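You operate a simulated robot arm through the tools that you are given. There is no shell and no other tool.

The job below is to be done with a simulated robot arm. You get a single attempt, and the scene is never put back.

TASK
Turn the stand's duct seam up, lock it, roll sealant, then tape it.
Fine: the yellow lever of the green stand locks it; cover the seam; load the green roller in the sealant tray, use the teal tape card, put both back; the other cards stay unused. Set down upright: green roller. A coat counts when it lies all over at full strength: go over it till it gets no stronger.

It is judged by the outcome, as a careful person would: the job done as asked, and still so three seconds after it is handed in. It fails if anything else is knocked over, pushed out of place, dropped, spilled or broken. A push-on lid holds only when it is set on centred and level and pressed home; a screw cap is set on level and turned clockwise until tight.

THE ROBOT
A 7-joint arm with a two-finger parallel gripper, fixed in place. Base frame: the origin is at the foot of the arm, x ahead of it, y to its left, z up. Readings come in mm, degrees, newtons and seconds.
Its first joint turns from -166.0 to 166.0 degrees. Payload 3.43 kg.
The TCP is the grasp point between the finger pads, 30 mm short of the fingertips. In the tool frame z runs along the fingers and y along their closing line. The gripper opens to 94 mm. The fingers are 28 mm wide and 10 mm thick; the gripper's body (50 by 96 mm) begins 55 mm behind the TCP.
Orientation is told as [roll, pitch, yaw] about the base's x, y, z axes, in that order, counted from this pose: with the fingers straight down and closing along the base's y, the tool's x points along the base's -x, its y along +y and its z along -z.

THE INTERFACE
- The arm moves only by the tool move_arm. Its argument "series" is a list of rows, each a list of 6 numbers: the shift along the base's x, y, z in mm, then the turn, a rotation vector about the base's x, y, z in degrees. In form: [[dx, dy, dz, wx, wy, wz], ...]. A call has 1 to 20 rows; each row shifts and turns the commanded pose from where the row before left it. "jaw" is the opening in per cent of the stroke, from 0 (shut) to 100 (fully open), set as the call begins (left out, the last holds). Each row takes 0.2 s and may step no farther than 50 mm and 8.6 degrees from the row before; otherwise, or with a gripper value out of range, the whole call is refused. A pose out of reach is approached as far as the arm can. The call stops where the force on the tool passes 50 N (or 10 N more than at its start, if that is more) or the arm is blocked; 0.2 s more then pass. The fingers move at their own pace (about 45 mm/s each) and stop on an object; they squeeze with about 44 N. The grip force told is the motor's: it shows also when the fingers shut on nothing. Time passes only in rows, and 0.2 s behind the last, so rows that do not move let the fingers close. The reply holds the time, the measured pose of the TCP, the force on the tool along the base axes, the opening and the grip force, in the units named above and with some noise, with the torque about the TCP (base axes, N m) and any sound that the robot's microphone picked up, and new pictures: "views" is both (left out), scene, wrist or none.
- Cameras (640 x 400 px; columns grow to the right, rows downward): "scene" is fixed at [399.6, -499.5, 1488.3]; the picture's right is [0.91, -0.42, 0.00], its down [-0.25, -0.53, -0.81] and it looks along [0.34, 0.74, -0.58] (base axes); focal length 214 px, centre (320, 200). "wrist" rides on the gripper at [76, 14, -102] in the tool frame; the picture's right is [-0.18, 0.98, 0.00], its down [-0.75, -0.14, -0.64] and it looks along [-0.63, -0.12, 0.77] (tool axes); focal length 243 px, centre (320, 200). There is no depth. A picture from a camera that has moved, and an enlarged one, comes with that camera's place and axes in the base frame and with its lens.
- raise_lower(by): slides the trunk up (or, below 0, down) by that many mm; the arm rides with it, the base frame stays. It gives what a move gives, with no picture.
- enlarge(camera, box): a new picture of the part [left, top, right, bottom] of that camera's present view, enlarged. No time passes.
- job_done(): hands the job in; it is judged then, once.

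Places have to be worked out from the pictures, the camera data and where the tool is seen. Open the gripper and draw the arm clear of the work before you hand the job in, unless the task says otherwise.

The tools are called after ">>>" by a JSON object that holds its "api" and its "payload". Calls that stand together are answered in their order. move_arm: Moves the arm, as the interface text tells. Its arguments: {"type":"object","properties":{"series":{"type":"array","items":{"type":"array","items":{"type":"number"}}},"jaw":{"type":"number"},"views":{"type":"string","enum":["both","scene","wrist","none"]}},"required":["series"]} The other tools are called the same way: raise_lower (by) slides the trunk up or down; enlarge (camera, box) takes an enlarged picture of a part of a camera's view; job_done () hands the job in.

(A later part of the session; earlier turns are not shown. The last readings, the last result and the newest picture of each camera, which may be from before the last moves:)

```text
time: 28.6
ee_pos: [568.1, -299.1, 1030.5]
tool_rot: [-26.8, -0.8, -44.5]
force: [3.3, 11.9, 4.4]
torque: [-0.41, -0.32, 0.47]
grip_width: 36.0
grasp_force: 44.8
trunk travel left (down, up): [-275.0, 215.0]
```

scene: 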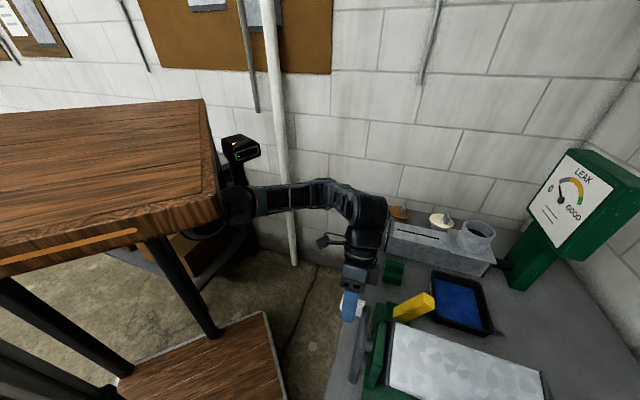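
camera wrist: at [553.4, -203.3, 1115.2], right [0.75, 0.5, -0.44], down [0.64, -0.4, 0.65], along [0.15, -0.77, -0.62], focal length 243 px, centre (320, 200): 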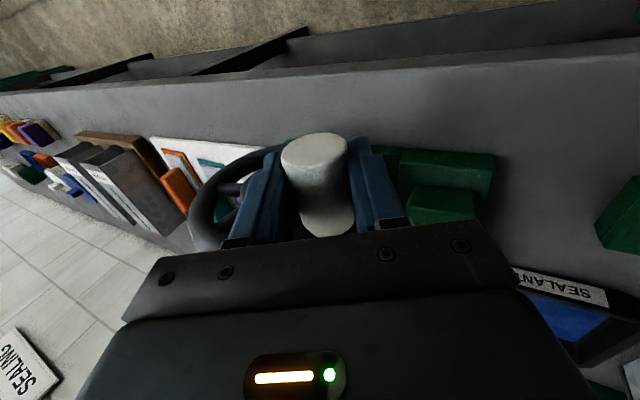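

>>> {"api": "move_arm", "payload": {"series": [[-1.5, -1.6, 9.1, 5.7, -5.6, 0], [-3.1, -3.1, 8.25, 5.7, -5.6, 0], [0, 0, 0, 0, 0, 0]], "views": "none"}}

```text
time: 29.4
ee_pos: [563.1, -304.3, 1047.7]
tool_rot: [-10.9, -0.8, -44.8]
force: [-16.5, -8.9, -10.3]
torque: [-0.25, -0.07, -0.11]
grip_width: 34.0
grasp_force: 45.3
trunk travel left (down, up): [-275.0, 215.0]
```

>>> {"api": "move_arm", "payload": {"series": [[-1.2, -1.2, -1, 0, 0, 0], [0, 0, 0, 0, 0, 0]], "views": "both"}}

```text
time: 30.0
ee_pos: [563.9, -305.4, 1047.4]
tool_rot: [-10.7, -0.9, -44.7]
force: [-9.6, 0.1, 5.6]
torque: [0.26, 0.91, -0.6]
grip_width: 34.0
grasp_force: 45.1
trunk travel left (down, up): [-275.0, 215.0]
camera wrist: at [530.8, -226.3, 1144.2], right [0.81, 0.56, -0.18], down [0.52, -0.54, 0.67], along [0.27, -0.64, -0.72], focal length 243 px, centre (320, 200)
```

scene: 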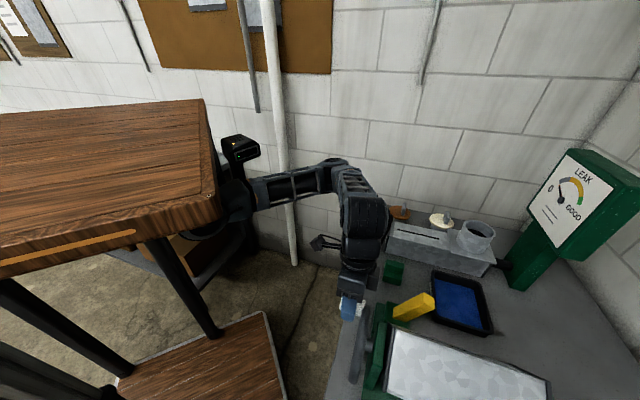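
wrist: 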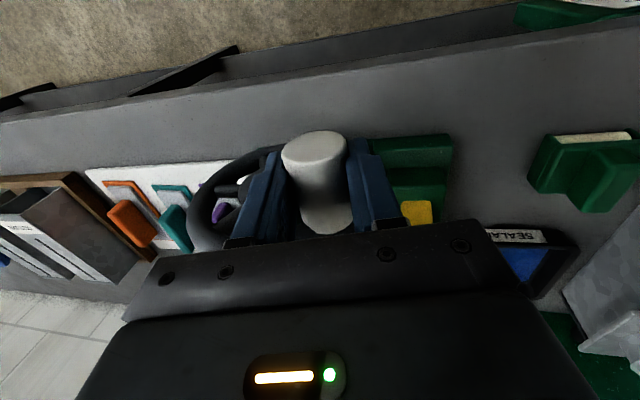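

>>> {"api": "enlarge", "payload": {"camera": "scene", "box": [340, 270, 560, 400]}}

```text
2.91 times, centred on (450, 335) of scene
camera zoom: at [399.6, -499.5, 1488.3], right [0.91, -0.42, 0.0], down [-0.25, -0.53, -0.81], along [0.34, 0.74, -0.58], focal length 624 px, centre (-58, -193)
```

zoom: 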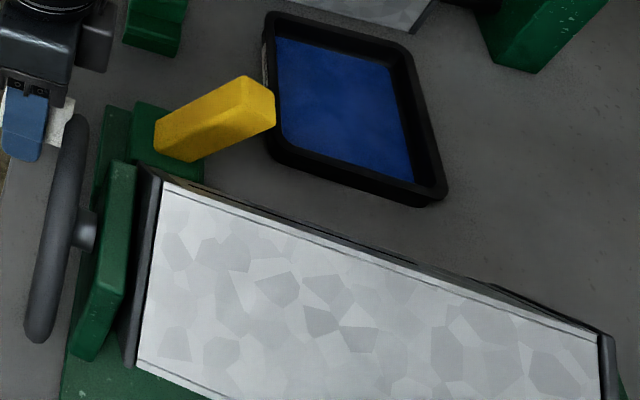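

The duct follows; the seam face is starting to appear. Continue two more 8° steps.

>>> {"api": "move_arm", "payload": {"series": [[-3.9, -3.9, 7.5, 5.7, -5.6, 0], [-4.6, -4.6, 6.7, 5.7, -5.6, 0], [0, 0, 0, 0, 0, 0]], "views": "none"}}

```text
time: 30.8
ee_pos: [553.2, -313.8, 1060.2]
tool_rot: [5.3, -0.7, -45.1]
force: [-22.5, -4.1, -25.9]
torque: [-0.44, -0.25, -0.12]
grip_width: 34.0
grasp_force: 45.1
trunk travel left (down, up): [-275.0, 215.0]
```

Reaction is radial inward now, so the effective radius is ~62 mm; I correct inward and continue with the smaller arc.

>>> {"api": "move_arm", "payload": {"series": [[-3.0, -0.9, -3, 0, 0, 0], [-4.8, -4.9, 5.3, 5.7, -5.6, 0], [0, 0, 0, 0, 0, 0]], "views": "none"}}

```text
time: 31.6
ee_pos: [547.3, -319.5, 1065.2]
tool_rot: [13.3, -0.8, -44.8]
force: [4.3, -3.5, 12.8]
torque: [-0.93, -0.43, -0.23]
grip_width: 33.9
grasp_force: 45.1
trunk travel left (down, up): [-275.0, 215.0]
```

>>> {"api": "move_arm", "payload": {"series": [[-5.2, -5.3, 4.3, 5.7, -5.6, 0], [-5.6, -5.7, 3.2, 5.7, -5.6, 0], [0, 0, 0, 0, 0, 0]], "views": "both"}}

```text
time: 32.4
ee_pos: [535.8, -331.3, 1070.4]
tool_rot: [29.3, -0.6, -45.2]
force: [10.6, -20.7, 0.1]
torque: [-0.98, -0.41, -0.46]
grip_width: 34.0
grasp_force: 44.9
trunk travel left (down, up): [-275.0, 215.0]
camera wrist: at [454.8, -302.9, 1166.9], right [0.73, 0.48, 0.48], down [0.22, -0.84, 0.5], along [0.64, -0.26, -0.72], focal length 243 px, centre (320, 200)
```

scene: 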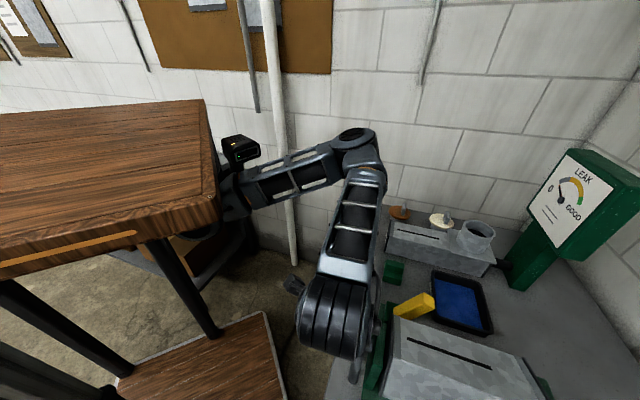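
wrist: 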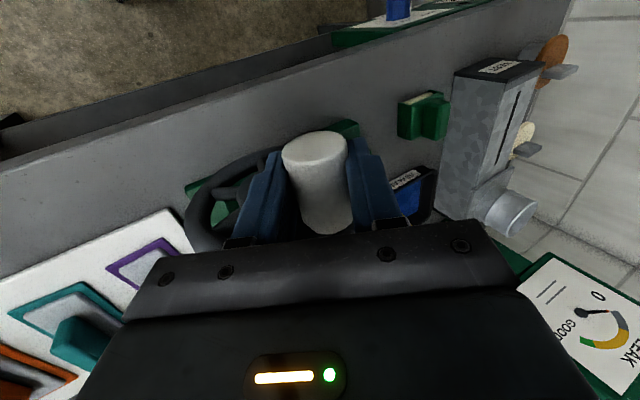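

>>> {"api": "enlarge", "payload": {"camera": "scene", "box": [340, 280, 560, 400]}}

```text
2.91 times, centred on (450, 340) of scene
camera zoom: at [399.6, -499.5, 1488.3], right [0.91, -0.42, 0.0], down [-0.25, -0.53, -0.81], along [0.34, 0.74, -0.58], focal length 624 px, centre (-58, -207)
```

zoom: 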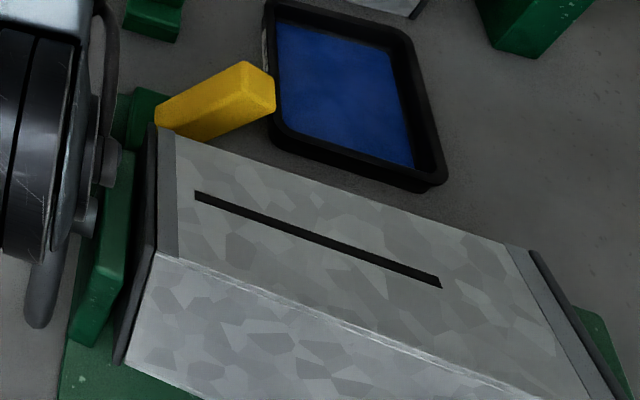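

The seam slot now faces nearly up; comparing with the initial flat face, roughly 15–18° remain. I relieve the +a reaction and turn two more steps.

>>> {"api": "move_arm", "payload": {"series": [[2.0, -2.0, 0, 0, 0, 0], [-5.9, -6.0, 2.0, 5.7, -5.6, 0], [-5.5, -6.2, 0.9, 4.6, -4.5, 0], [0, 0, 0, 0, 0, 0]], "views": "both"}}

>>> {"api": "enlarge", "payload": {"camera": "scene", "box": [340, 280, 560, 400]}}

```text
time: 33.4
ee_pos: [526.0, -342.6, 1073.2]
tool_rot: [43.5, 0.1, -45.3]
force: [-25.5, 18.7, -31.9]
torque: [0.04, 0.44, 0.22]
grip_width: 34.2
grasp_force: 45.3
trunk travel left (down, up): [-275.0, 215.0]
camera wrist: at [428.5, -331.3, 1157.3], right [0.64, 0.37, 0.68], down [0.14, -0.92, 0.37], along [0.76, -0.14, -0.64], focal length 243 px, centre (320, 200)
```

scene: 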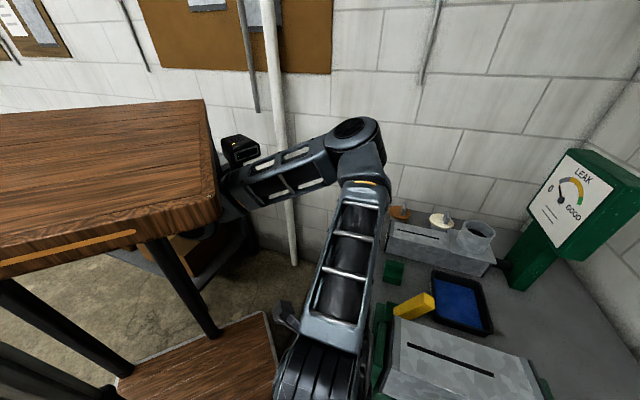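
wrist: 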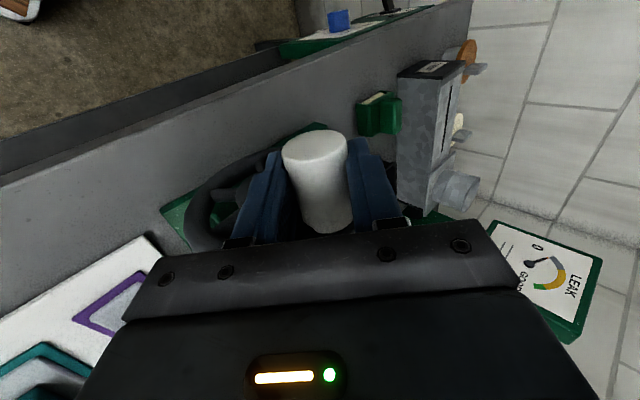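

```text
2.91 times, centred on (450, 340) of scene
camera zoom: at [399.6, -499.5, 1488.3], right [0.91, -0.42, 0.0], down [-0.25, -0.53, -0.81], along [0.34, 0.74, -0.58], focal length 624 px, centre (-58, -207)
```

zoom: 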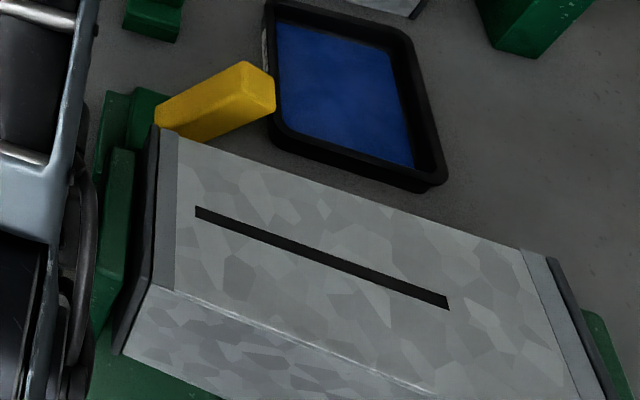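

By the scene view the seam face now sits where the flat top face was initially (quarter turn). I relieve the remaining forces before releasing the knob.

>>> {"api": "move_arm", "payload": {"series": [[-1.5, 1.5, -3, 0, 0, 0], [0, 0, 0, 0, 0, 0]], "views": "none"}}

```text
time: 34.0
ee_pos: [526.2, -343.5, 1072.8]
tool_rot: [43.8, -0.6, -45.4]
force: [-12.5, 4.3, 10.4]
torque: [0.48, 0.9, 0.73]
grip_width: 33.9
grasp_force: 45.2
trunk travel left (down, up): [-275.0, 215.0]
```

>>> {"api": "move_arm", "payload": {"series": [[0, 0, 0, 0, 0, 0], [0, 0, 0, 0, 0, 0], [-4, -4, 6, 0, 0, 0], [-8, -8, 12, 0, 0, 0], [-8, -8, 12, 0, 0, 0], [-8, -8, 12, 0, 0, 0], [-8, -8, 12, 0, 0, 0], [0, 0, 0, 0, 0, 0]], "jaw": 62, "views": "both"}}

>>> {"api": "enlarge", "payload": {"camera": "scene", "box": [340, 280, 560, 400]}}

```text
time: 35.8
ee_pos: [490.6, -377.7, 1118.1]
tool_rot: [43.1, 1.0, -45.3]
force: [-0.2, -0.1, -0.2]
torque: [0.01, 0.01, -0.03]
grip_width: 58.5
grasp_force: 0.1
trunk travel left (down, up): [-275.0, 215.0]
camera wrist: at [393.3, -366.7, 1204.3], right [0.65, 0.37, 0.67], down [0.15, -0.92, 0.36], along [0.75, -0.13, -0.65], focal length 243 px, centre (320, 200)
```

scene: 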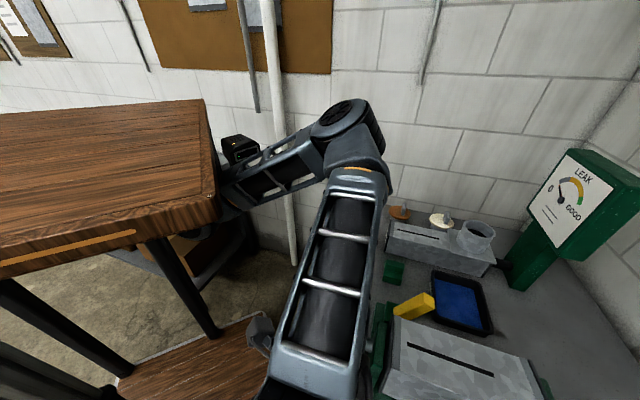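
wrist: 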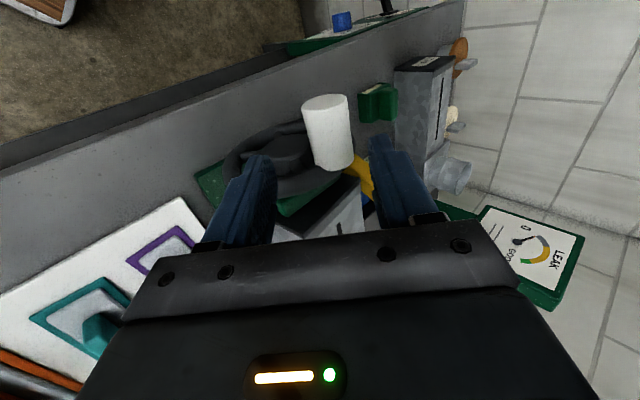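

```text
2.91 times, centred on (450, 340) of scene
camera zoom: at [399.6, -499.5, 1488.3], right [0.91, -0.42, 0.0], down [-0.25, -0.53, -0.81], along [0.34, 0.74, -0.58], focal length 624 px, centre (-58, -207)
```

zoom: 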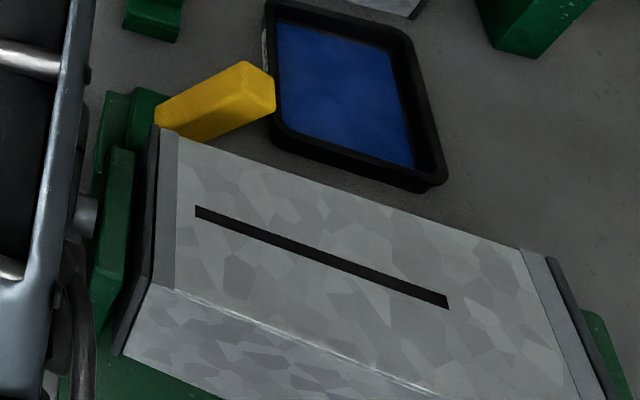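

The duct stayed put. Now bring the tool upright above the stand to check how level the seam face is.

>>> {"api": "move_arm", "payload": {"series": [[2, 2, 15, -6.1, 6.0, 0], [2, 2, 15, -6.1, 6.0, 0], [2, 2, 15, -6.1, 6.0, 0], [2, 2, 15, -6.1, 6.0, 0], [2, 2, 15, -6.1, 6.0, 0], [0, 0, 0, 0, 0, 0]], "jaw": 100, "views": "both"}}

>>> {"api": "enlarge", "payload": {"camera": "wrist", "box": [210, 50, 430, 240]}}

```text
time: 37.2
ee_pos: [499.7, -369.5, 1201.3]
tool_rot: [0.8, -0.8, -44.9]
force: [0.0, 0.3, -0.1]
torque: [0.02, -0.02, -0.01]
grip_width: 94.1
grasp_force: 0.1
trunk travel left (down, up): [-275.0, 215.0]
camera wrist: at [453.1, -304.9, 1302.3], right [0.82, 0.57, 0.02], down [0.42, -0.63, 0.65], along [0.38, -0.53, -0.76], focal length 243 px, centre (320, 200)
```

scene: 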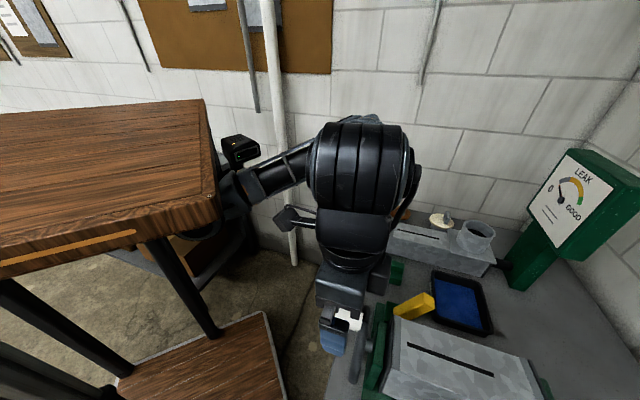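
wrist: 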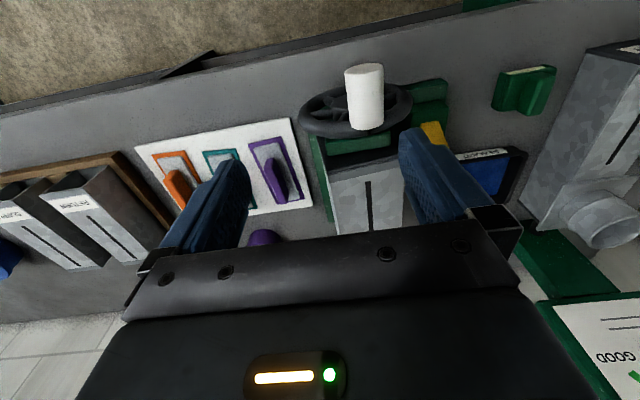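

```text
2.11 times, centred on (320, 145) of wrist
camera zoom: at [453.1, -304.9, 1302.3], right [0.82, 0.57, 0.02], down [0.42, -0.63, 0.65], along [0.38, -0.53, -0.76], focal length 511 px, centre (320, 316)
```

zoom: 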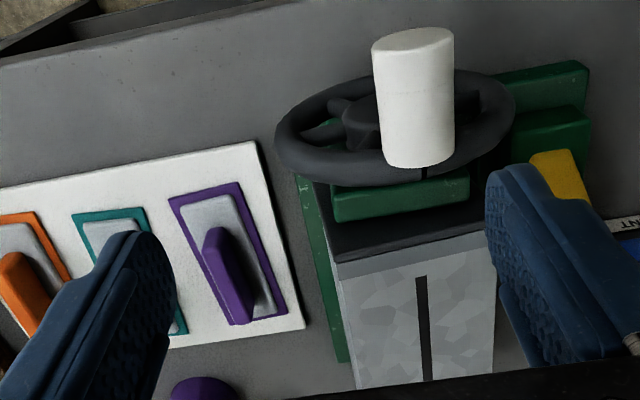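

>>> {"api": "enlarge", "payload": {"camera": "wrist", "box": [300, 130, 420, 240]}}

```text
3.64 times, centred on (360, 185) of wrist
camera zoom: at [453.1, -304.9, 1302.3], right [0.82, 0.57, 0.02], down [0.42, -0.63, 0.65], along [0.38, -0.53, -0.76], focal length 882 px, centre (174, 254)
```

zoom: 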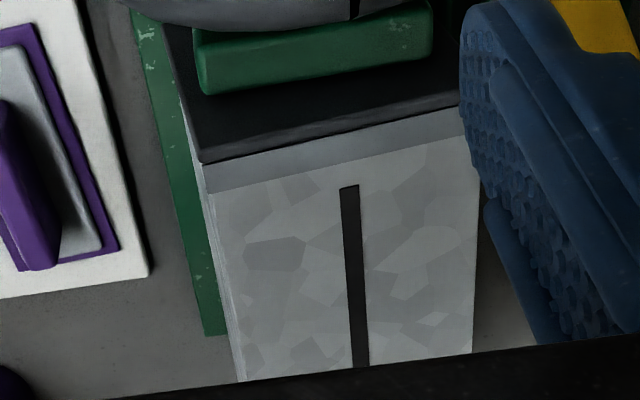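

The top face appears nearly level; to measure it, I shift the camera so it is exactly above the right (-c) top edge — a level duct would show its right side edge-on.

>>> {"api": "move_arm", "payload": {"series": [[-13.6, -13.9, 0, 0, 0, 0], [0, 0, 0, 0, 0, 0]], "views": "none"}}

>>> {"api": "enlarge", "payload": {"camera": "wrist", "box": [300, 130, 420, 240]}}

```text
time: 37.8
ee_pos: [485.9, -383.4, 1198.2]
tool_rot: [0.9, -0.8, -45.0]
force: [0.1, -0.4, -0.1]
torque: [0.01, 0.02, 0.02]
grip_width: 93.8
grasp_force: 0.0
trunk travel left (down, up): [-275.0, 215.0]
```

```text
3.64 times, centred on (360, 185) of wrist
camera zoom: at [439.0, -319.3, 1301.4], right [0.82, 0.57, 0.02], down [0.42, -0.63, 0.65], along [0.38, -0.53, -0.76], focal length 882 px, centre (174, 254)
```

zoom: 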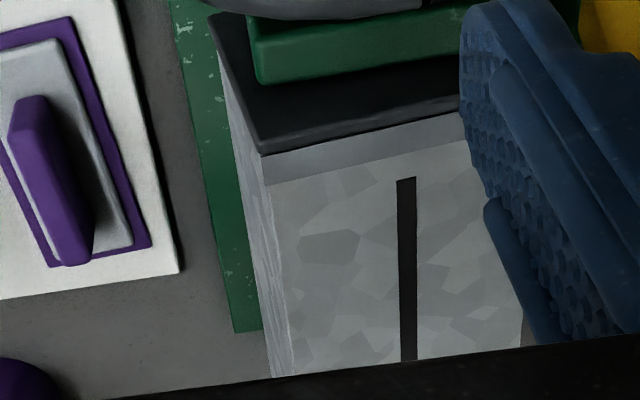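

The right side is visible as a strip that a level duct wouldn't show: about 7° under-rotated by my reckoning. I double-check from above the left (+c) top edge.

>>> {"api": "move_arm", "payload": {"series": [[22, 22.5, 0, 0, 0, 0], [22, 22.5, 0, 0, 0, 0], [22, 22.5, 0, 0, 0, 0], [0, 0, 0, 0, 0, 0]], "views": "wrist"}}

>>> {"api": "enlarge", "payload": {"camera": "wrist", "box": [290, 100, 410, 230]}}

```text
time: 38.8
ee_pos: [552.4, -315.9, 1197.3]
tool_rot: [0.9, -0.7, -44.9]
force: [0.1, 0.8, -0.7]
torque: [0.0, 0.02, -0.01]
grip_width: 93.9
grasp_force: 0.0
trunk travel left (down, up): [-275.0, 215.0]
camera wrist: at [505.2, -251.7, 1300.6], right [0.82, 0.57, 0.02], down [0.42, -0.63, 0.65], along [0.38, -0.53, -0.76], focal length 243 px, centre (320, 200)
```

wrist: 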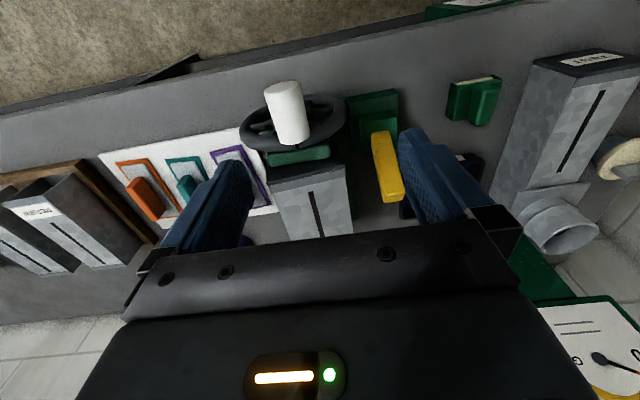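

```text
3.08 times, centred on (350, 165) of wrist
camera zoom: at [505.2, -251.7, 1300.6], right [0.82, 0.57, 0.02], down [0.42, -0.63, 0.65], along [0.38, -0.53, -0.76], focal length 746 px, centre (228, 308)
```

zoom: 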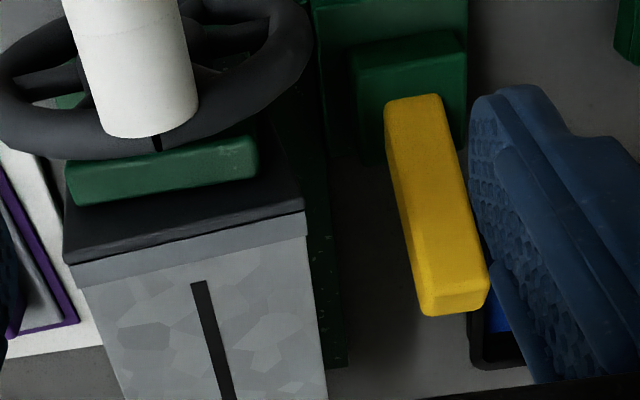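

Both edges agree on ~8° under-rotation. I'll regrip the knob from straight above and nudge it further toward −c; first move over it.

>>> {"api": "move_arm", "payload": {"series": [[-11, -12, -30, 0, 0, 0], [-11, -12, -30, 0, 0, 0], [0, 0, 0, 0, 0, 0]], "views": "wrist"}}

```text
time: 39.6
ee_pos: [529.8, -340.0, 1138.7]
tool_rot: [1.0, -0.8, -44.9]
force: [0.0, 0.8, -0.9]
torque: [0.0, -0.03, -0.02]
grip_width: 94.0
grasp_force: 0.1
trunk travel left (down, up): [-275.0, 215.0]
camera wrist: at [483.2, -275.8, 1241.8], right [0.82, 0.57, 0.02], down [0.42, -0.63, 0.65], along [0.38, -0.53, -0.76], focal length 243 px, centre (320, 200)
```

wrist: 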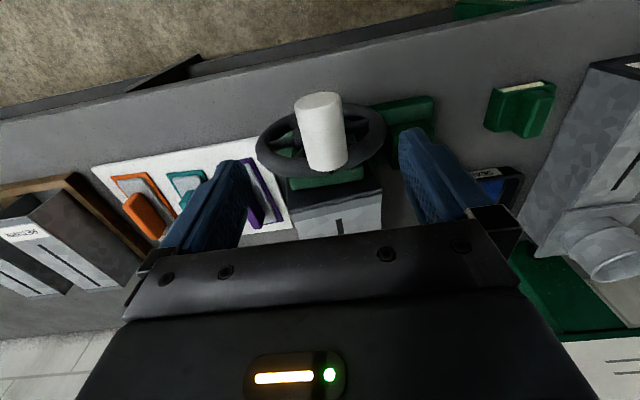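

Knob is directly below by about 75 mm. Descend 66 mm and close on it.

>>> {"api": "move_arm", "payload": {"series": [[0, 0, -22, 0, 0, 0], [0, 0, -22, 0, 0, 0], [0, 0, -22, 0, 0, 0], [0, 0, 0, 0, 0, 0]], "views": "wrist"}}

>>> {"api": "move_arm", "payload": {"series": [[0, 0, 0, 0, 0, 0], [0, 0, 0, 0, 0, 0], [0, 0, 0, 0, 0, 0], [0, 0, 0, 0, 0, 0], [0, 0, 0, 0, 0, 0]], "jaw": 0, "views": "wrist"}}

```text
time: 40.6
ee_pos: [531.6, -339.1, 1074.3]
tool_rot: [0.9, -0.9, -44.9]
force: [0.8, 0.2, -0.9]
torque: [-0.02, -0.02, -0.03]
grip_width: 94.3
grasp_force: 0.1
trunk travel left (down, up): [-275.0, 215.0]
camera wrist: at [483.9, -275.9, 1176.0], right [0.82, 0.57, 0.02], down [0.42, -0.63, 0.65], along [0.38, -0.53, -0.76], focal length 243 px, centre (320, 200)
```

wrist: 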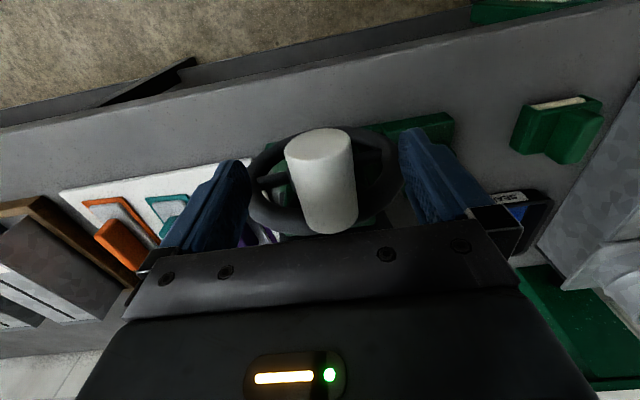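

```text
time: 41.8
ee_pos: [530.7, -340.0, 1074.9]
tool_rot: [0.9, -0.8, -44.9]
force: [3.2, 2.2, 5.6]
torque: [0.26, 0.01, -0.29]
grip_width: 35.0
grasp_force: 43.1
trunk travel left (down, up): [-275.0, 215.0]
camera wrist: at [484.1, -275.8, 1176.5], right [0.82, 0.57, 0.02], down [0.42, -0.63, 0.65], along [0.38, -0.53, -0.76], focal length 243 px, centre (320, 200)
```

wrist: 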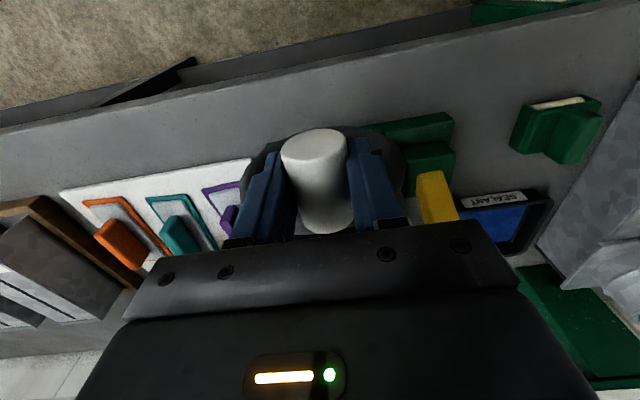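

Gripped. Knob is ~8 mm toward +c from the wheel axis, matching ~7° short. Turn by 7° toward −c.

>>> {"api": "move_arm", "payload": {"series": [[-2.8, -2.85, 0.3, 2.5, -2.45, 0], [-2.8, -2.85, 0, 2.5, -2.45, 0], [0, 0, 0, 0, 0, 0]], "views": "none"}}

```text
time: 42.6
ee_pos: [525.8, -345.2, 1075.1]
tool_rot: [7.9, -0.8, -45.0]
force: [2.6, -3.8, 16.5]
torque: [-0.04, -0.02, -0.36]
grip_width: 34.9
grasp_force: 45.3
trunk travel left (down, up): [-275.0, 215.0]
```

>>> {"api": "move_arm", "payload": {"series": [[0, 0, 0, 0, 0, 0], [0, 0, 0, 0, 0, 0], [0, 0, 0, 0, 0, 0], [0, 0, 15, 0, 0, 0], [0, 0, 30, 0, 0, 0], [-10, -10, 40, -5, 4.9, 0], [-10, -10, 40, 0, 0, 0], [-12, -12, 0, 0, 0, 0], [0, 0, 0, 0, 0, 0]], "jaw": 100, "views": "both"}}

>>> {"api": "enlarge", "payload": {"camera": "wrist", "box": [300, 130, 420, 240]}}

```text
time: 44.6
ee_pos: [494.0, -377.2, 1199.7]
tool_rot: [0.9, -0.8, -44.7]
force: [0.5, 0.0, -0.9]
torque: [0.02, -0.04, -0.01]
grip_width: 93.9
grasp_force: 0.0
trunk travel left (down, up): [-275.0, 215.0]
camera wrist: at [447.2, -314.2, 1301.4], right [0.82, 0.57, 0.02], down [0.42, -0.63, 0.65], along [0.38, -0.53, -0.76], focal length 243 px, centre (320, 200)
```

scene: 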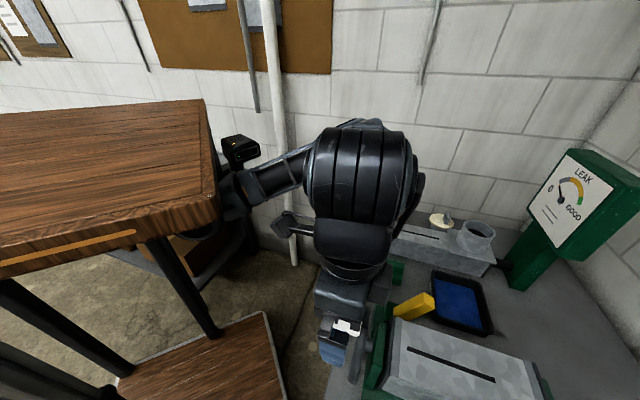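
wrist: 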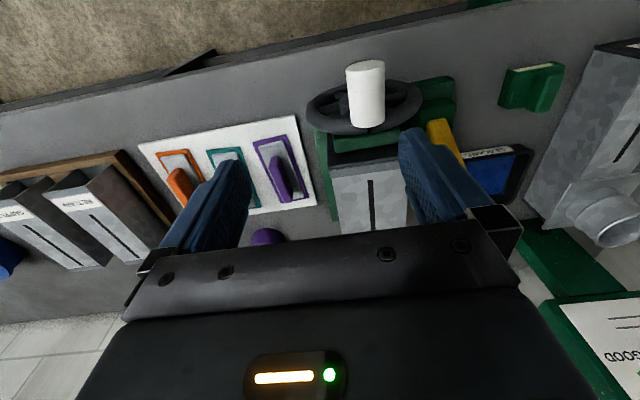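

```text
3.64 times, centred on (360, 185) of wrist
camera zoom: at [447.2, -314.2, 1301.4], right [0.82, 0.57, 0.02], down [0.42, -0.63, 0.65], along [0.38, -0.53, -0.76], focal length 882 px, centre (174, 254)
```

zoom: 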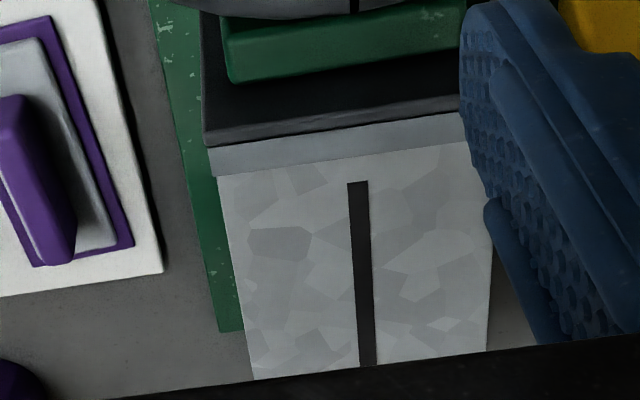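

The seam face is now level within about 2°. Next the lever: I move over to look at it closely.

>>> {"api": "move_arm", "payload": {"series": [[30, 20, 0, 0, 0, 0], [30, 20, 0, 0, 0, 0], [30, 20, 0, 0, 0, 0], [30, 15, 0, 0, 0, 0], [0, 0, -20, 0, 0, 0], [0, 0, 0, 0, 0, 0]], "views": "wrist"}}

>>> {"api": "enlarge", "payload": {"camera": "wrist", "box": [220, 50, 440, 240]}}

```text
time: 46.0
ee_pos: [613.8, -301.9, 1178.3]
tool_rot: [0.9, -0.6, -44.9]
force: [-0.7, 0.4, 0.5]
torque: [-0.01, 0.05, 0.06]
grip_width: 94.1
grasp_force: 0.0
trunk travel left (down, up): [-275.0, 215.0]
camera wrist: at [566.3, -237.3, 1280.8], right [0.82, 0.57, 0.02], down [0.42, -0.63, 0.65], along [0.38, -0.53, -0.76], focal length 243 px, centre (320, 200)
```

wrist: 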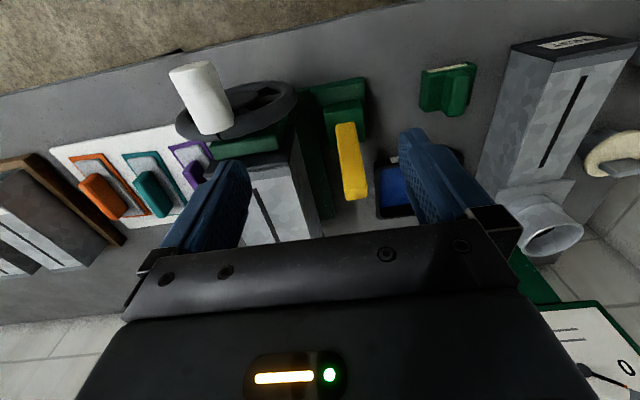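

```text
2.11 times, centred on (330, 145) of wrist
camera zoom: at [566.3, -237.3, 1280.8], right [0.82, 0.57, 0.02], down [0.42, -0.63, 0.65], along [0.38, -0.53, -0.76], focal length 511 px, centre (299, 316)
```

zoom: 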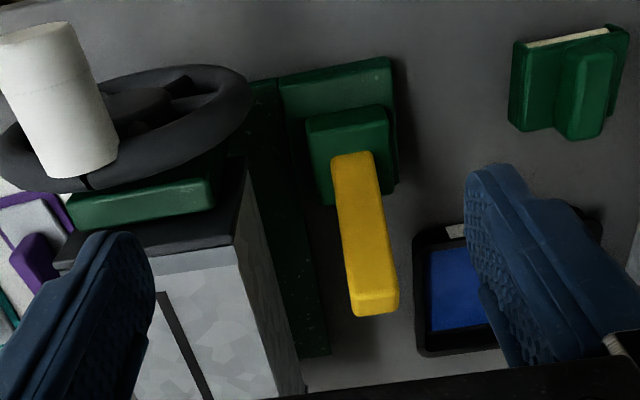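

The lever rises from its post along +a at ~33° (root ≈[670,-328,980], tip ≈[724,-373,1025]). I'll close the fingers and go above the lever near its tip to press it down.

>>> {"api": "move_arm", "payload": {"series": [[25, -16, -10, 0, 0, 0], [25, -16, -10, 0, 0, 0], [26, -16, -20, 0, 0, 0], [26, -16, -30, 0, 0, 0], [0, 0, 0, 0, 0, 0], [0, 0, 0, 0, 0, 0], [0, 0, 0, 0, 0, 0]], "jaw": 0, "views": "both"}}

```text
time: 47.6
ee_pos: [715.1, -367.6, 1109.8]
tool_rot: [0.9, -0.7, -44.9]
force: [0.1, 0.1, -0.1]
torque: [-0.01, 0.0, 0.01]
grip_width: 0.1
grasp_force: 33.0
trunk travel left (down, up): [-275.0, 215.0]
camera wrist: at [668.4, -303.8, 1210.7], right [0.82, 0.57, 0.02], down [0.42, -0.63, 0.65], along [0.38, -0.53, -0.76], focal length 243 px, centre (320, 200)
```

scene: 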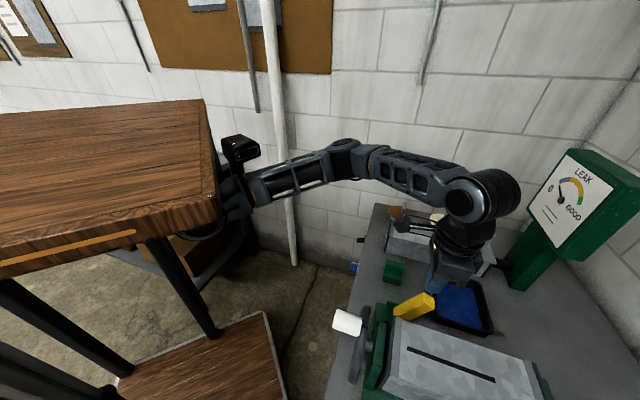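
wrist: 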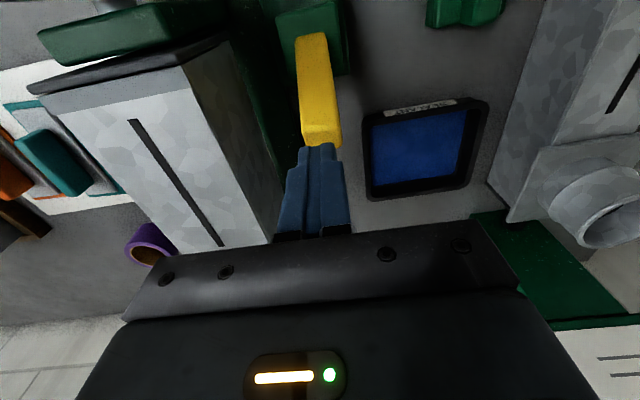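

The finger axis is over the lever close to its end. I shift slightly toward its root and press downward gradually.

>>> {"api": "move_arm", "payload": {"series": [[-6, 6, -15, 0, 0, 0], [0, 0, -15, 0, 0, 0], [0, 0, -12, 0, 0, 0], [0, 0, -8, 0, 0, 0], [0, 0, -8, 0, 0, 0], [0, 0, -8, 0, 0, 0], [0, 0, -8, 0, 0, 0], [0, 0, 0, 0, 0, 0]], "views": "both"}}

```text
time: 48.4
ee_pos: [709.1, -361.0, 1075.0]
tool_rot: [0.9, -1.7, -44.9]
force: [-5.9, 7.6, 20.9]
torque: [0.11, 0.12, -0.11]
grip_width: 0.0
grasp_force: 33.2
trunk travel left (down, up): [-275.0, 215.0]
stopped in row 4: the force on the tool passed its limit at 62 N (the readings are from after the stop); the commanded pose is now the measured one
camera wrist: at [661.6, -296.2, 1175.9], right [0.82, 0.57, 0.02], down [0.42, -0.62, 0.66], along [0.39, -0.54, -0.75], focal length 243 px, centre (320, 200)
```

scene: 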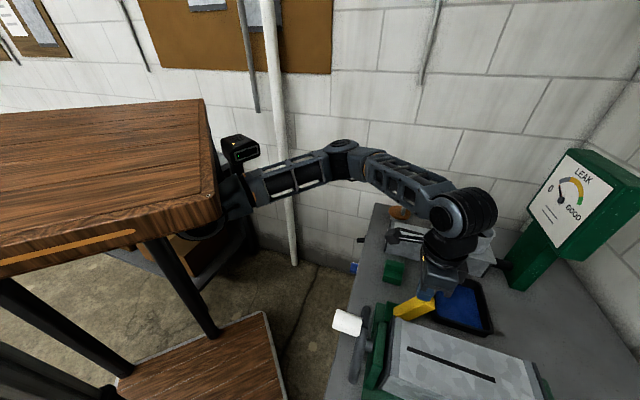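
wrist: 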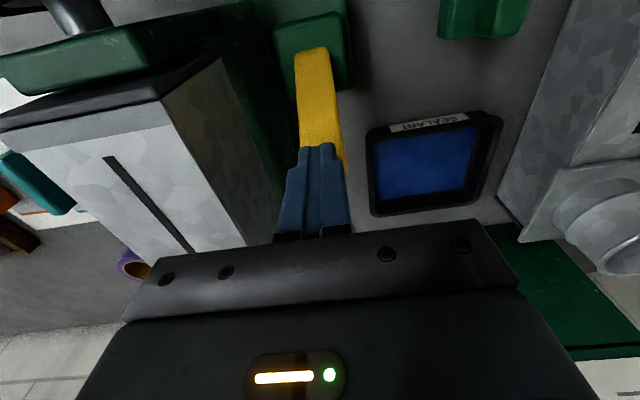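

>>> {"api": "enlarge", "payload": {"camera": "scene", "box": [360, 250, 500, 350]}}

>>> {"api": "enlarge", "payload": {"camera": "wrist", "box": [250, 0, 420, 150]}}

```text
4.00 times, centred on (430, 300) of scene
camera zoom: at [399.6, -499.5, 1488.3], right [0.91, -0.42, 0.0], down [-0.25, -0.53, -0.81], along [0.34, 0.74, -0.58], focal length 858 px, centre (-120, -200)
```

zoom: 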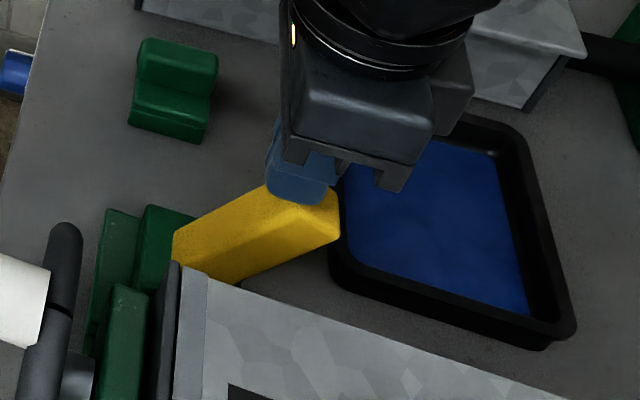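

```text
2.67 times, centred on (335, 75) of wrist
camera zoom: at [661.6, -296.2, 1175.9], right [0.82, 0.57, 0.02], down [0.42, -0.62, 0.66], along [0.39, -0.54, -0.75], focal length 647 px, centre (280, 533)
```

zoom: 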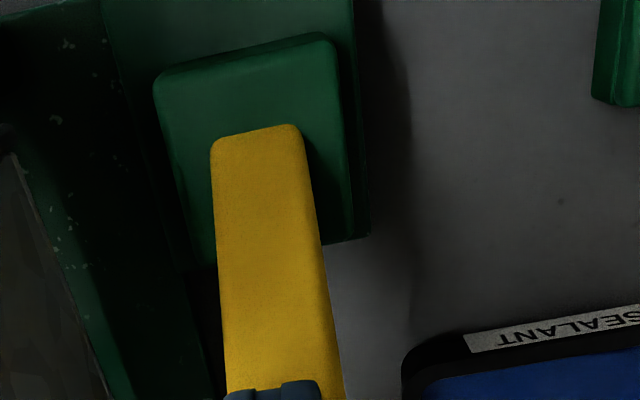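

The lever didn't move down: it is on its lower stop there. I'll lift off, open the fingers and straddle the lever so I can feel which way it swings.

>>> {"api": "move_arm", "payload": {"series": [[0, 0, 15, 0, 0, 0], [0, 0, 20, 0, 0, 0], [0, 0, 0, 0, 0, 0], [0, 0, 0, 0, 0, 0], [0, 0, 0, 0, 0, 0]], "jaw": 75, "views": "both"}}

>>> {"api": "enlarge", "payload": {"camera": "wrist", "box": [240, 20, 420, 180]}}

```text
time: 49.6
ee_pos: [710.1, -361.6, 1107.6]
tool_rot: [0.8, -1.5, -44.8]
force: [0.5, 0.6, 0.2]
torque: [0.02, -0.03, 0.0]
grip_width: 70.6
grasp_force: 0.2
trunk travel left (down, up): [-275.0, 215.0]
camera wrist: at [663.2, -297.8, 1207.9], right [0.82, 0.57, 0.02], down [0.42, -0.63, 0.66], along [0.39, -0.54, -0.75], focal length 243 px, centre (320, 200)
```

scene: 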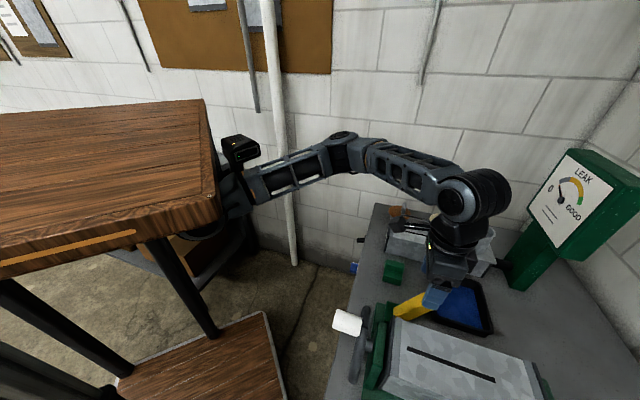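
wrist: 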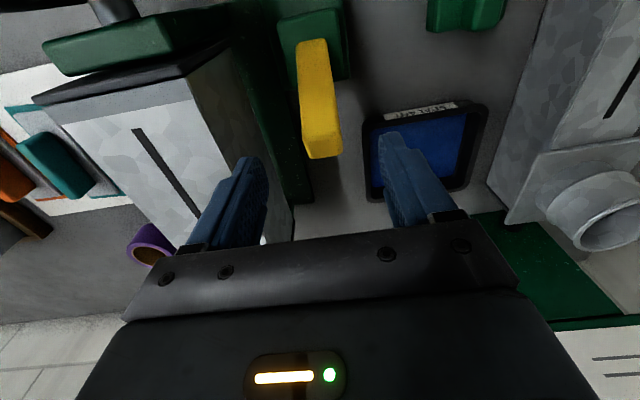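

```text
2.50 times, centred on (330, 100) of wrist
camera zoom: at [663.2, -297.8, 1207.9], right [0.82, 0.57, 0.02], down [0.42, -0.63, 0.66], along [0.39, -0.54, -0.75], focal length 606 px, centre (295, 450)
```

zoom: 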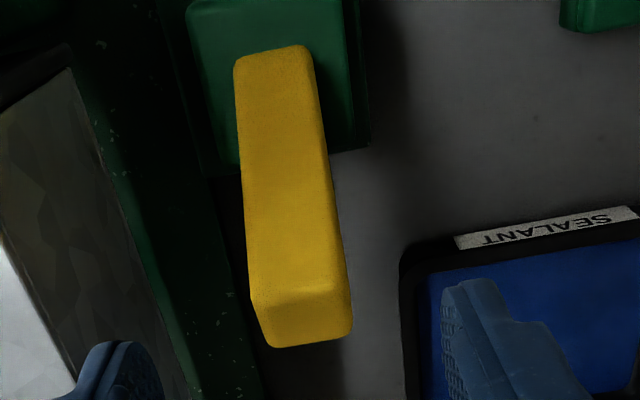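

Re-evaluating with the contact height: the lever stands steeply, leaning only ~25° toward +a (root ≈[681,-330,948], tip ≈[711,-363,1045]), against its stop on that side. So it must be swung toward −a. I go to the far side of it with closed fingers.

>>> {"api": "move_arm", "payload": {"series": [[19, -19, 0, 0, 0, 0], [19, -19, 0, 0, 0, 0], [0, 0, -15, 0, 0, 0], [0, 0, -20, 0, 0, 0], [0, 0, -20, 0, 0, 0], [0, 0, -10, 0, 0, 0], [0, 0, 0, 0, 0, 0]], "jaw": 0, "views": "both"}}

>>> {"api": "enlarge", "payload": {"camera": "wrist", "box": [240, 0, 420, 180]}}

>>> {"api": "enlarge", "payload": {"camera": "scene", "box": [360, 250, 500, 350]}}

```text
time: 51.2
ee_pos: [749.1, -399.3, 1042.7]
tool_rot: [0.9, -1.5, -44.8]
force: [0.8, 0.6, -0.4]
torque: [0.02, 0.01, 0.01]
grip_width: 0.3
grasp_force: 33.1
trunk travel left (down, up): [-275.0, 215.0]
camera wrist: at [701.5, -334.5, 1144.2], right [0.82, 0.57, 0.02], down [0.42, -0.63, 0.66], along [0.39, -0.54, -0.75], focal length 243 px, centre (320, 200)
```

scene: 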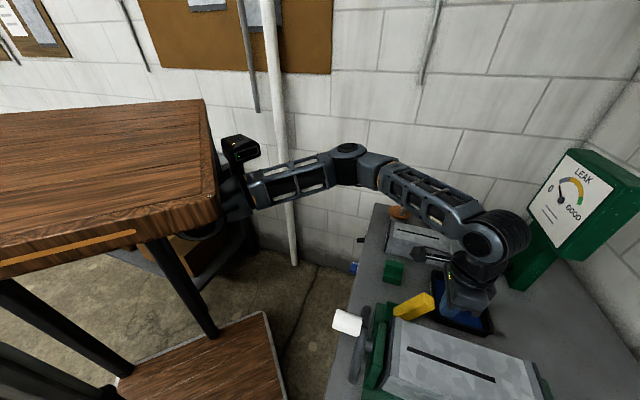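
wrist: 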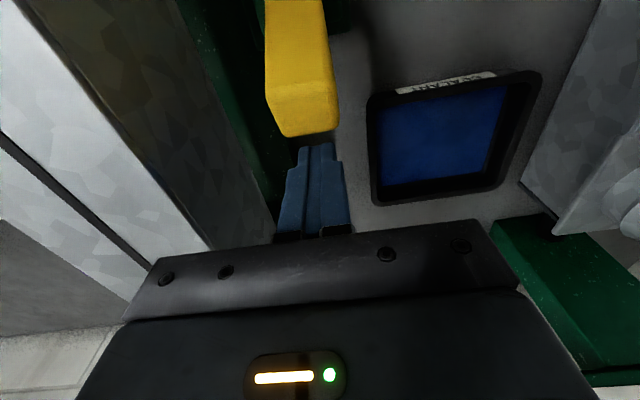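

```text
2.22 times, centred on (330, 90) of wrist
camera zoom: at [701.5, -334.5, 1144.2], right [0.82, 0.57, 0.02], down [0.42, -0.63, 0.66], along [0.39, -0.54, -0.75], focal length 539 px, centre (298, 444)
```

zoom: 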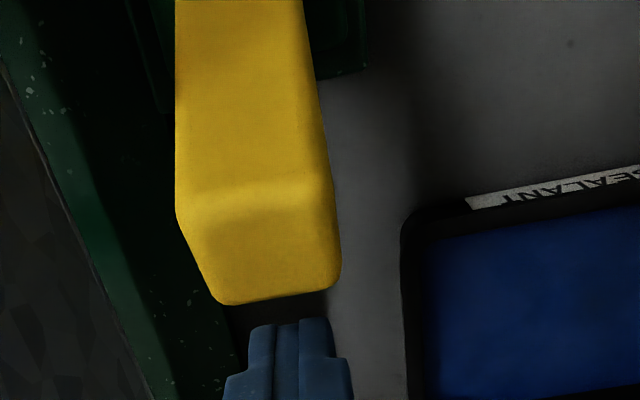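

```text
4.00 times, centred on (430, 300) of scene
camera zoom: at [399.6, -499.5, 1488.3], right [0.91, -0.42, 0.0], down [-0.25, -0.53, -0.81], along [0.34, 0.74, -0.58], focal length 858 px, centre (-120, -200)
```

zoom: 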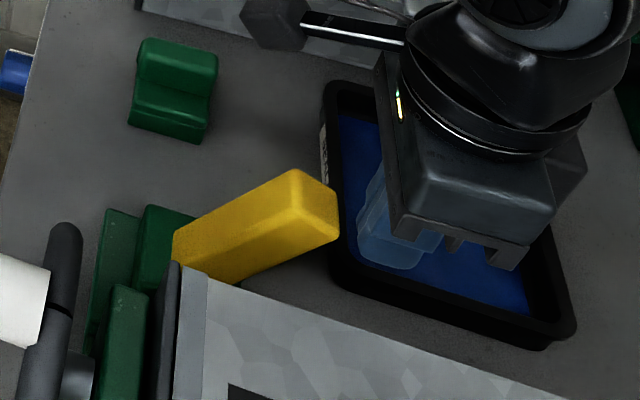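

Fingers are just beyond the lever's far side. Now I pull toward −a in small steps, watching force and lever.

>>> {"api": "move_arm", "payload": {"series": [[-5, 4.9, 0, 0, 0, 0], [-5, 4.9, 0, 0, 0, 0], [-5, 4.9, 0, 0, 0, 0], [-5, 4.9, 0, 0, 0, 0], [-5, 4.9, 0, 0, 0, 0], [0, 0, 0, 0, 0, 0]], "views": "both"}}

>>> {"api": "enlarge", "payload": {"camera": "scene", "box": [360, 250, 500, 350]}}

```text
time: 52.6
ee_pos: [724.9, -376.2, 1046.3]
tool_rot: [0.7, -1.8, -44.7]
force: [15.6, -1.8, 36.1]
torque: [0.16, 0.54, -0.11]
grip_width: 0.2
grasp_force: 33.2
trunk travel left (down, up): [-275.0, 215.0]
camera wrist: at [676.4, -310.5, 1146.6], right [0.82, 0.57, 0.02], down [0.42, -0.62, 0.66], along [0.39, -0.54, -0.75], focal length 243 px, centre (320, 200)
```

scene: 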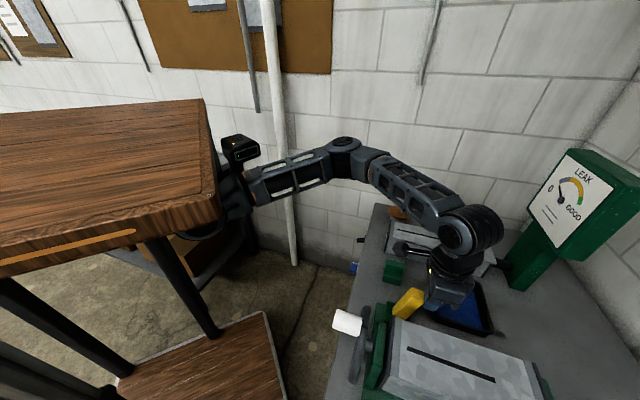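
wrist: 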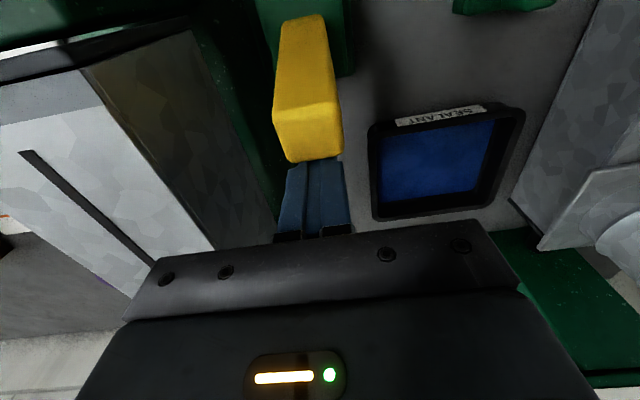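

```text
4.00 times, centred on (430, 300) of scene
camera zoom: at [399.6, -499.5, 1488.3], right [0.91, -0.42, 0.0], down [-0.25, -0.53, -0.81], along [0.34, 0.74, -0.58], focal length 858 px, centre (-120, -200)
```

zoom: 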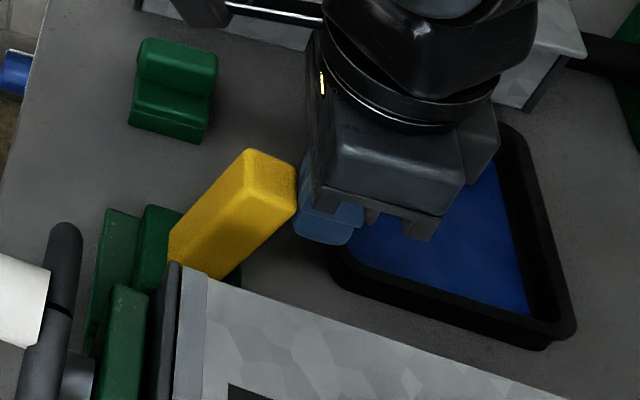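

The lever is swinging toward −a. Continue, letting the tool rise slightly to ease the vertical friction.

>>> {"api": "move_arm", "payload": {"series": [[0, 0, 3, 0, 0, 0], [-5, 4.9, 2, 0, 0, 0], [-5, 4.9, 1, 0, 0, 0], [-5, 4.9, 1, 0, 0, 0], [-5, 4.9, 0, 0, 0, 0], [0, 0, 0, 0, 0, 0]], "views": "both"}}

>>> {"api": "enlarge", "payload": {"camera": "scene", "box": [360, 250, 500, 350]}}

```text
time: 54.0
ee_pos: [704.6, -355.2, 1051.7]
tool_rot: [0.8, -1.7, -44.8]
force: [17.2, 1.2, 44.2]
torque: [-0.06, -0.38, -0.33]
grip_width: 0.0
grasp_force: 33.3
trunk travel left (down, up): [-275.0, 215.0]
camera wrist: at [656.4, -290.5, 1152.5], right [0.82, 0.57, 0.02], down [0.41, -0.62, 0.66], along [0.39, -0.54, -0.75], focal length 243 px, centre (320, 200)
```

scene: 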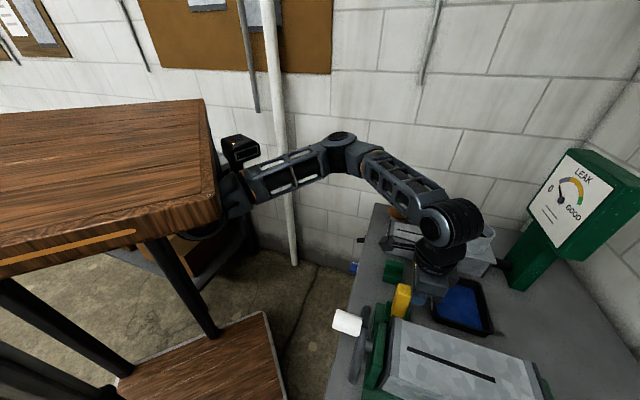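
wrist: 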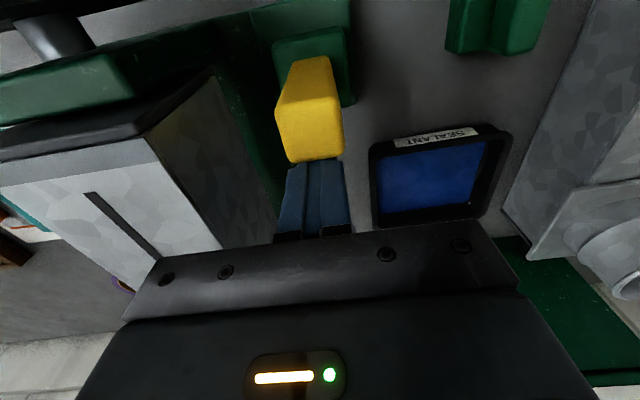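

```text
4.00 times, centred on (430, 300) of scene
camera zoom: at [399.6, -499.5, 1488.3], right [0.91, -0.42, 0.0], down [-0.25, -0.53, -0.81], along [0.34, 0.74, -0.58], focal length 858 px, centre (-120, -200)
```

zoom: 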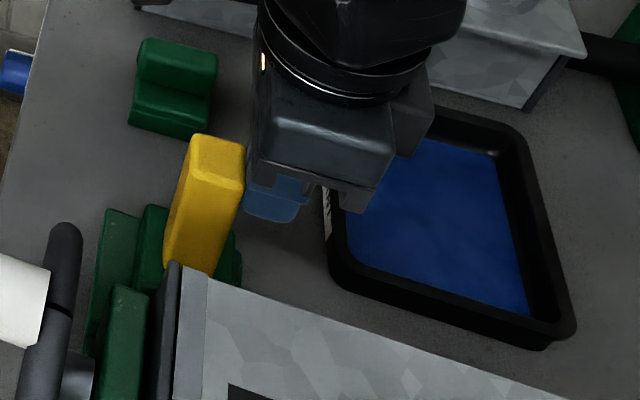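

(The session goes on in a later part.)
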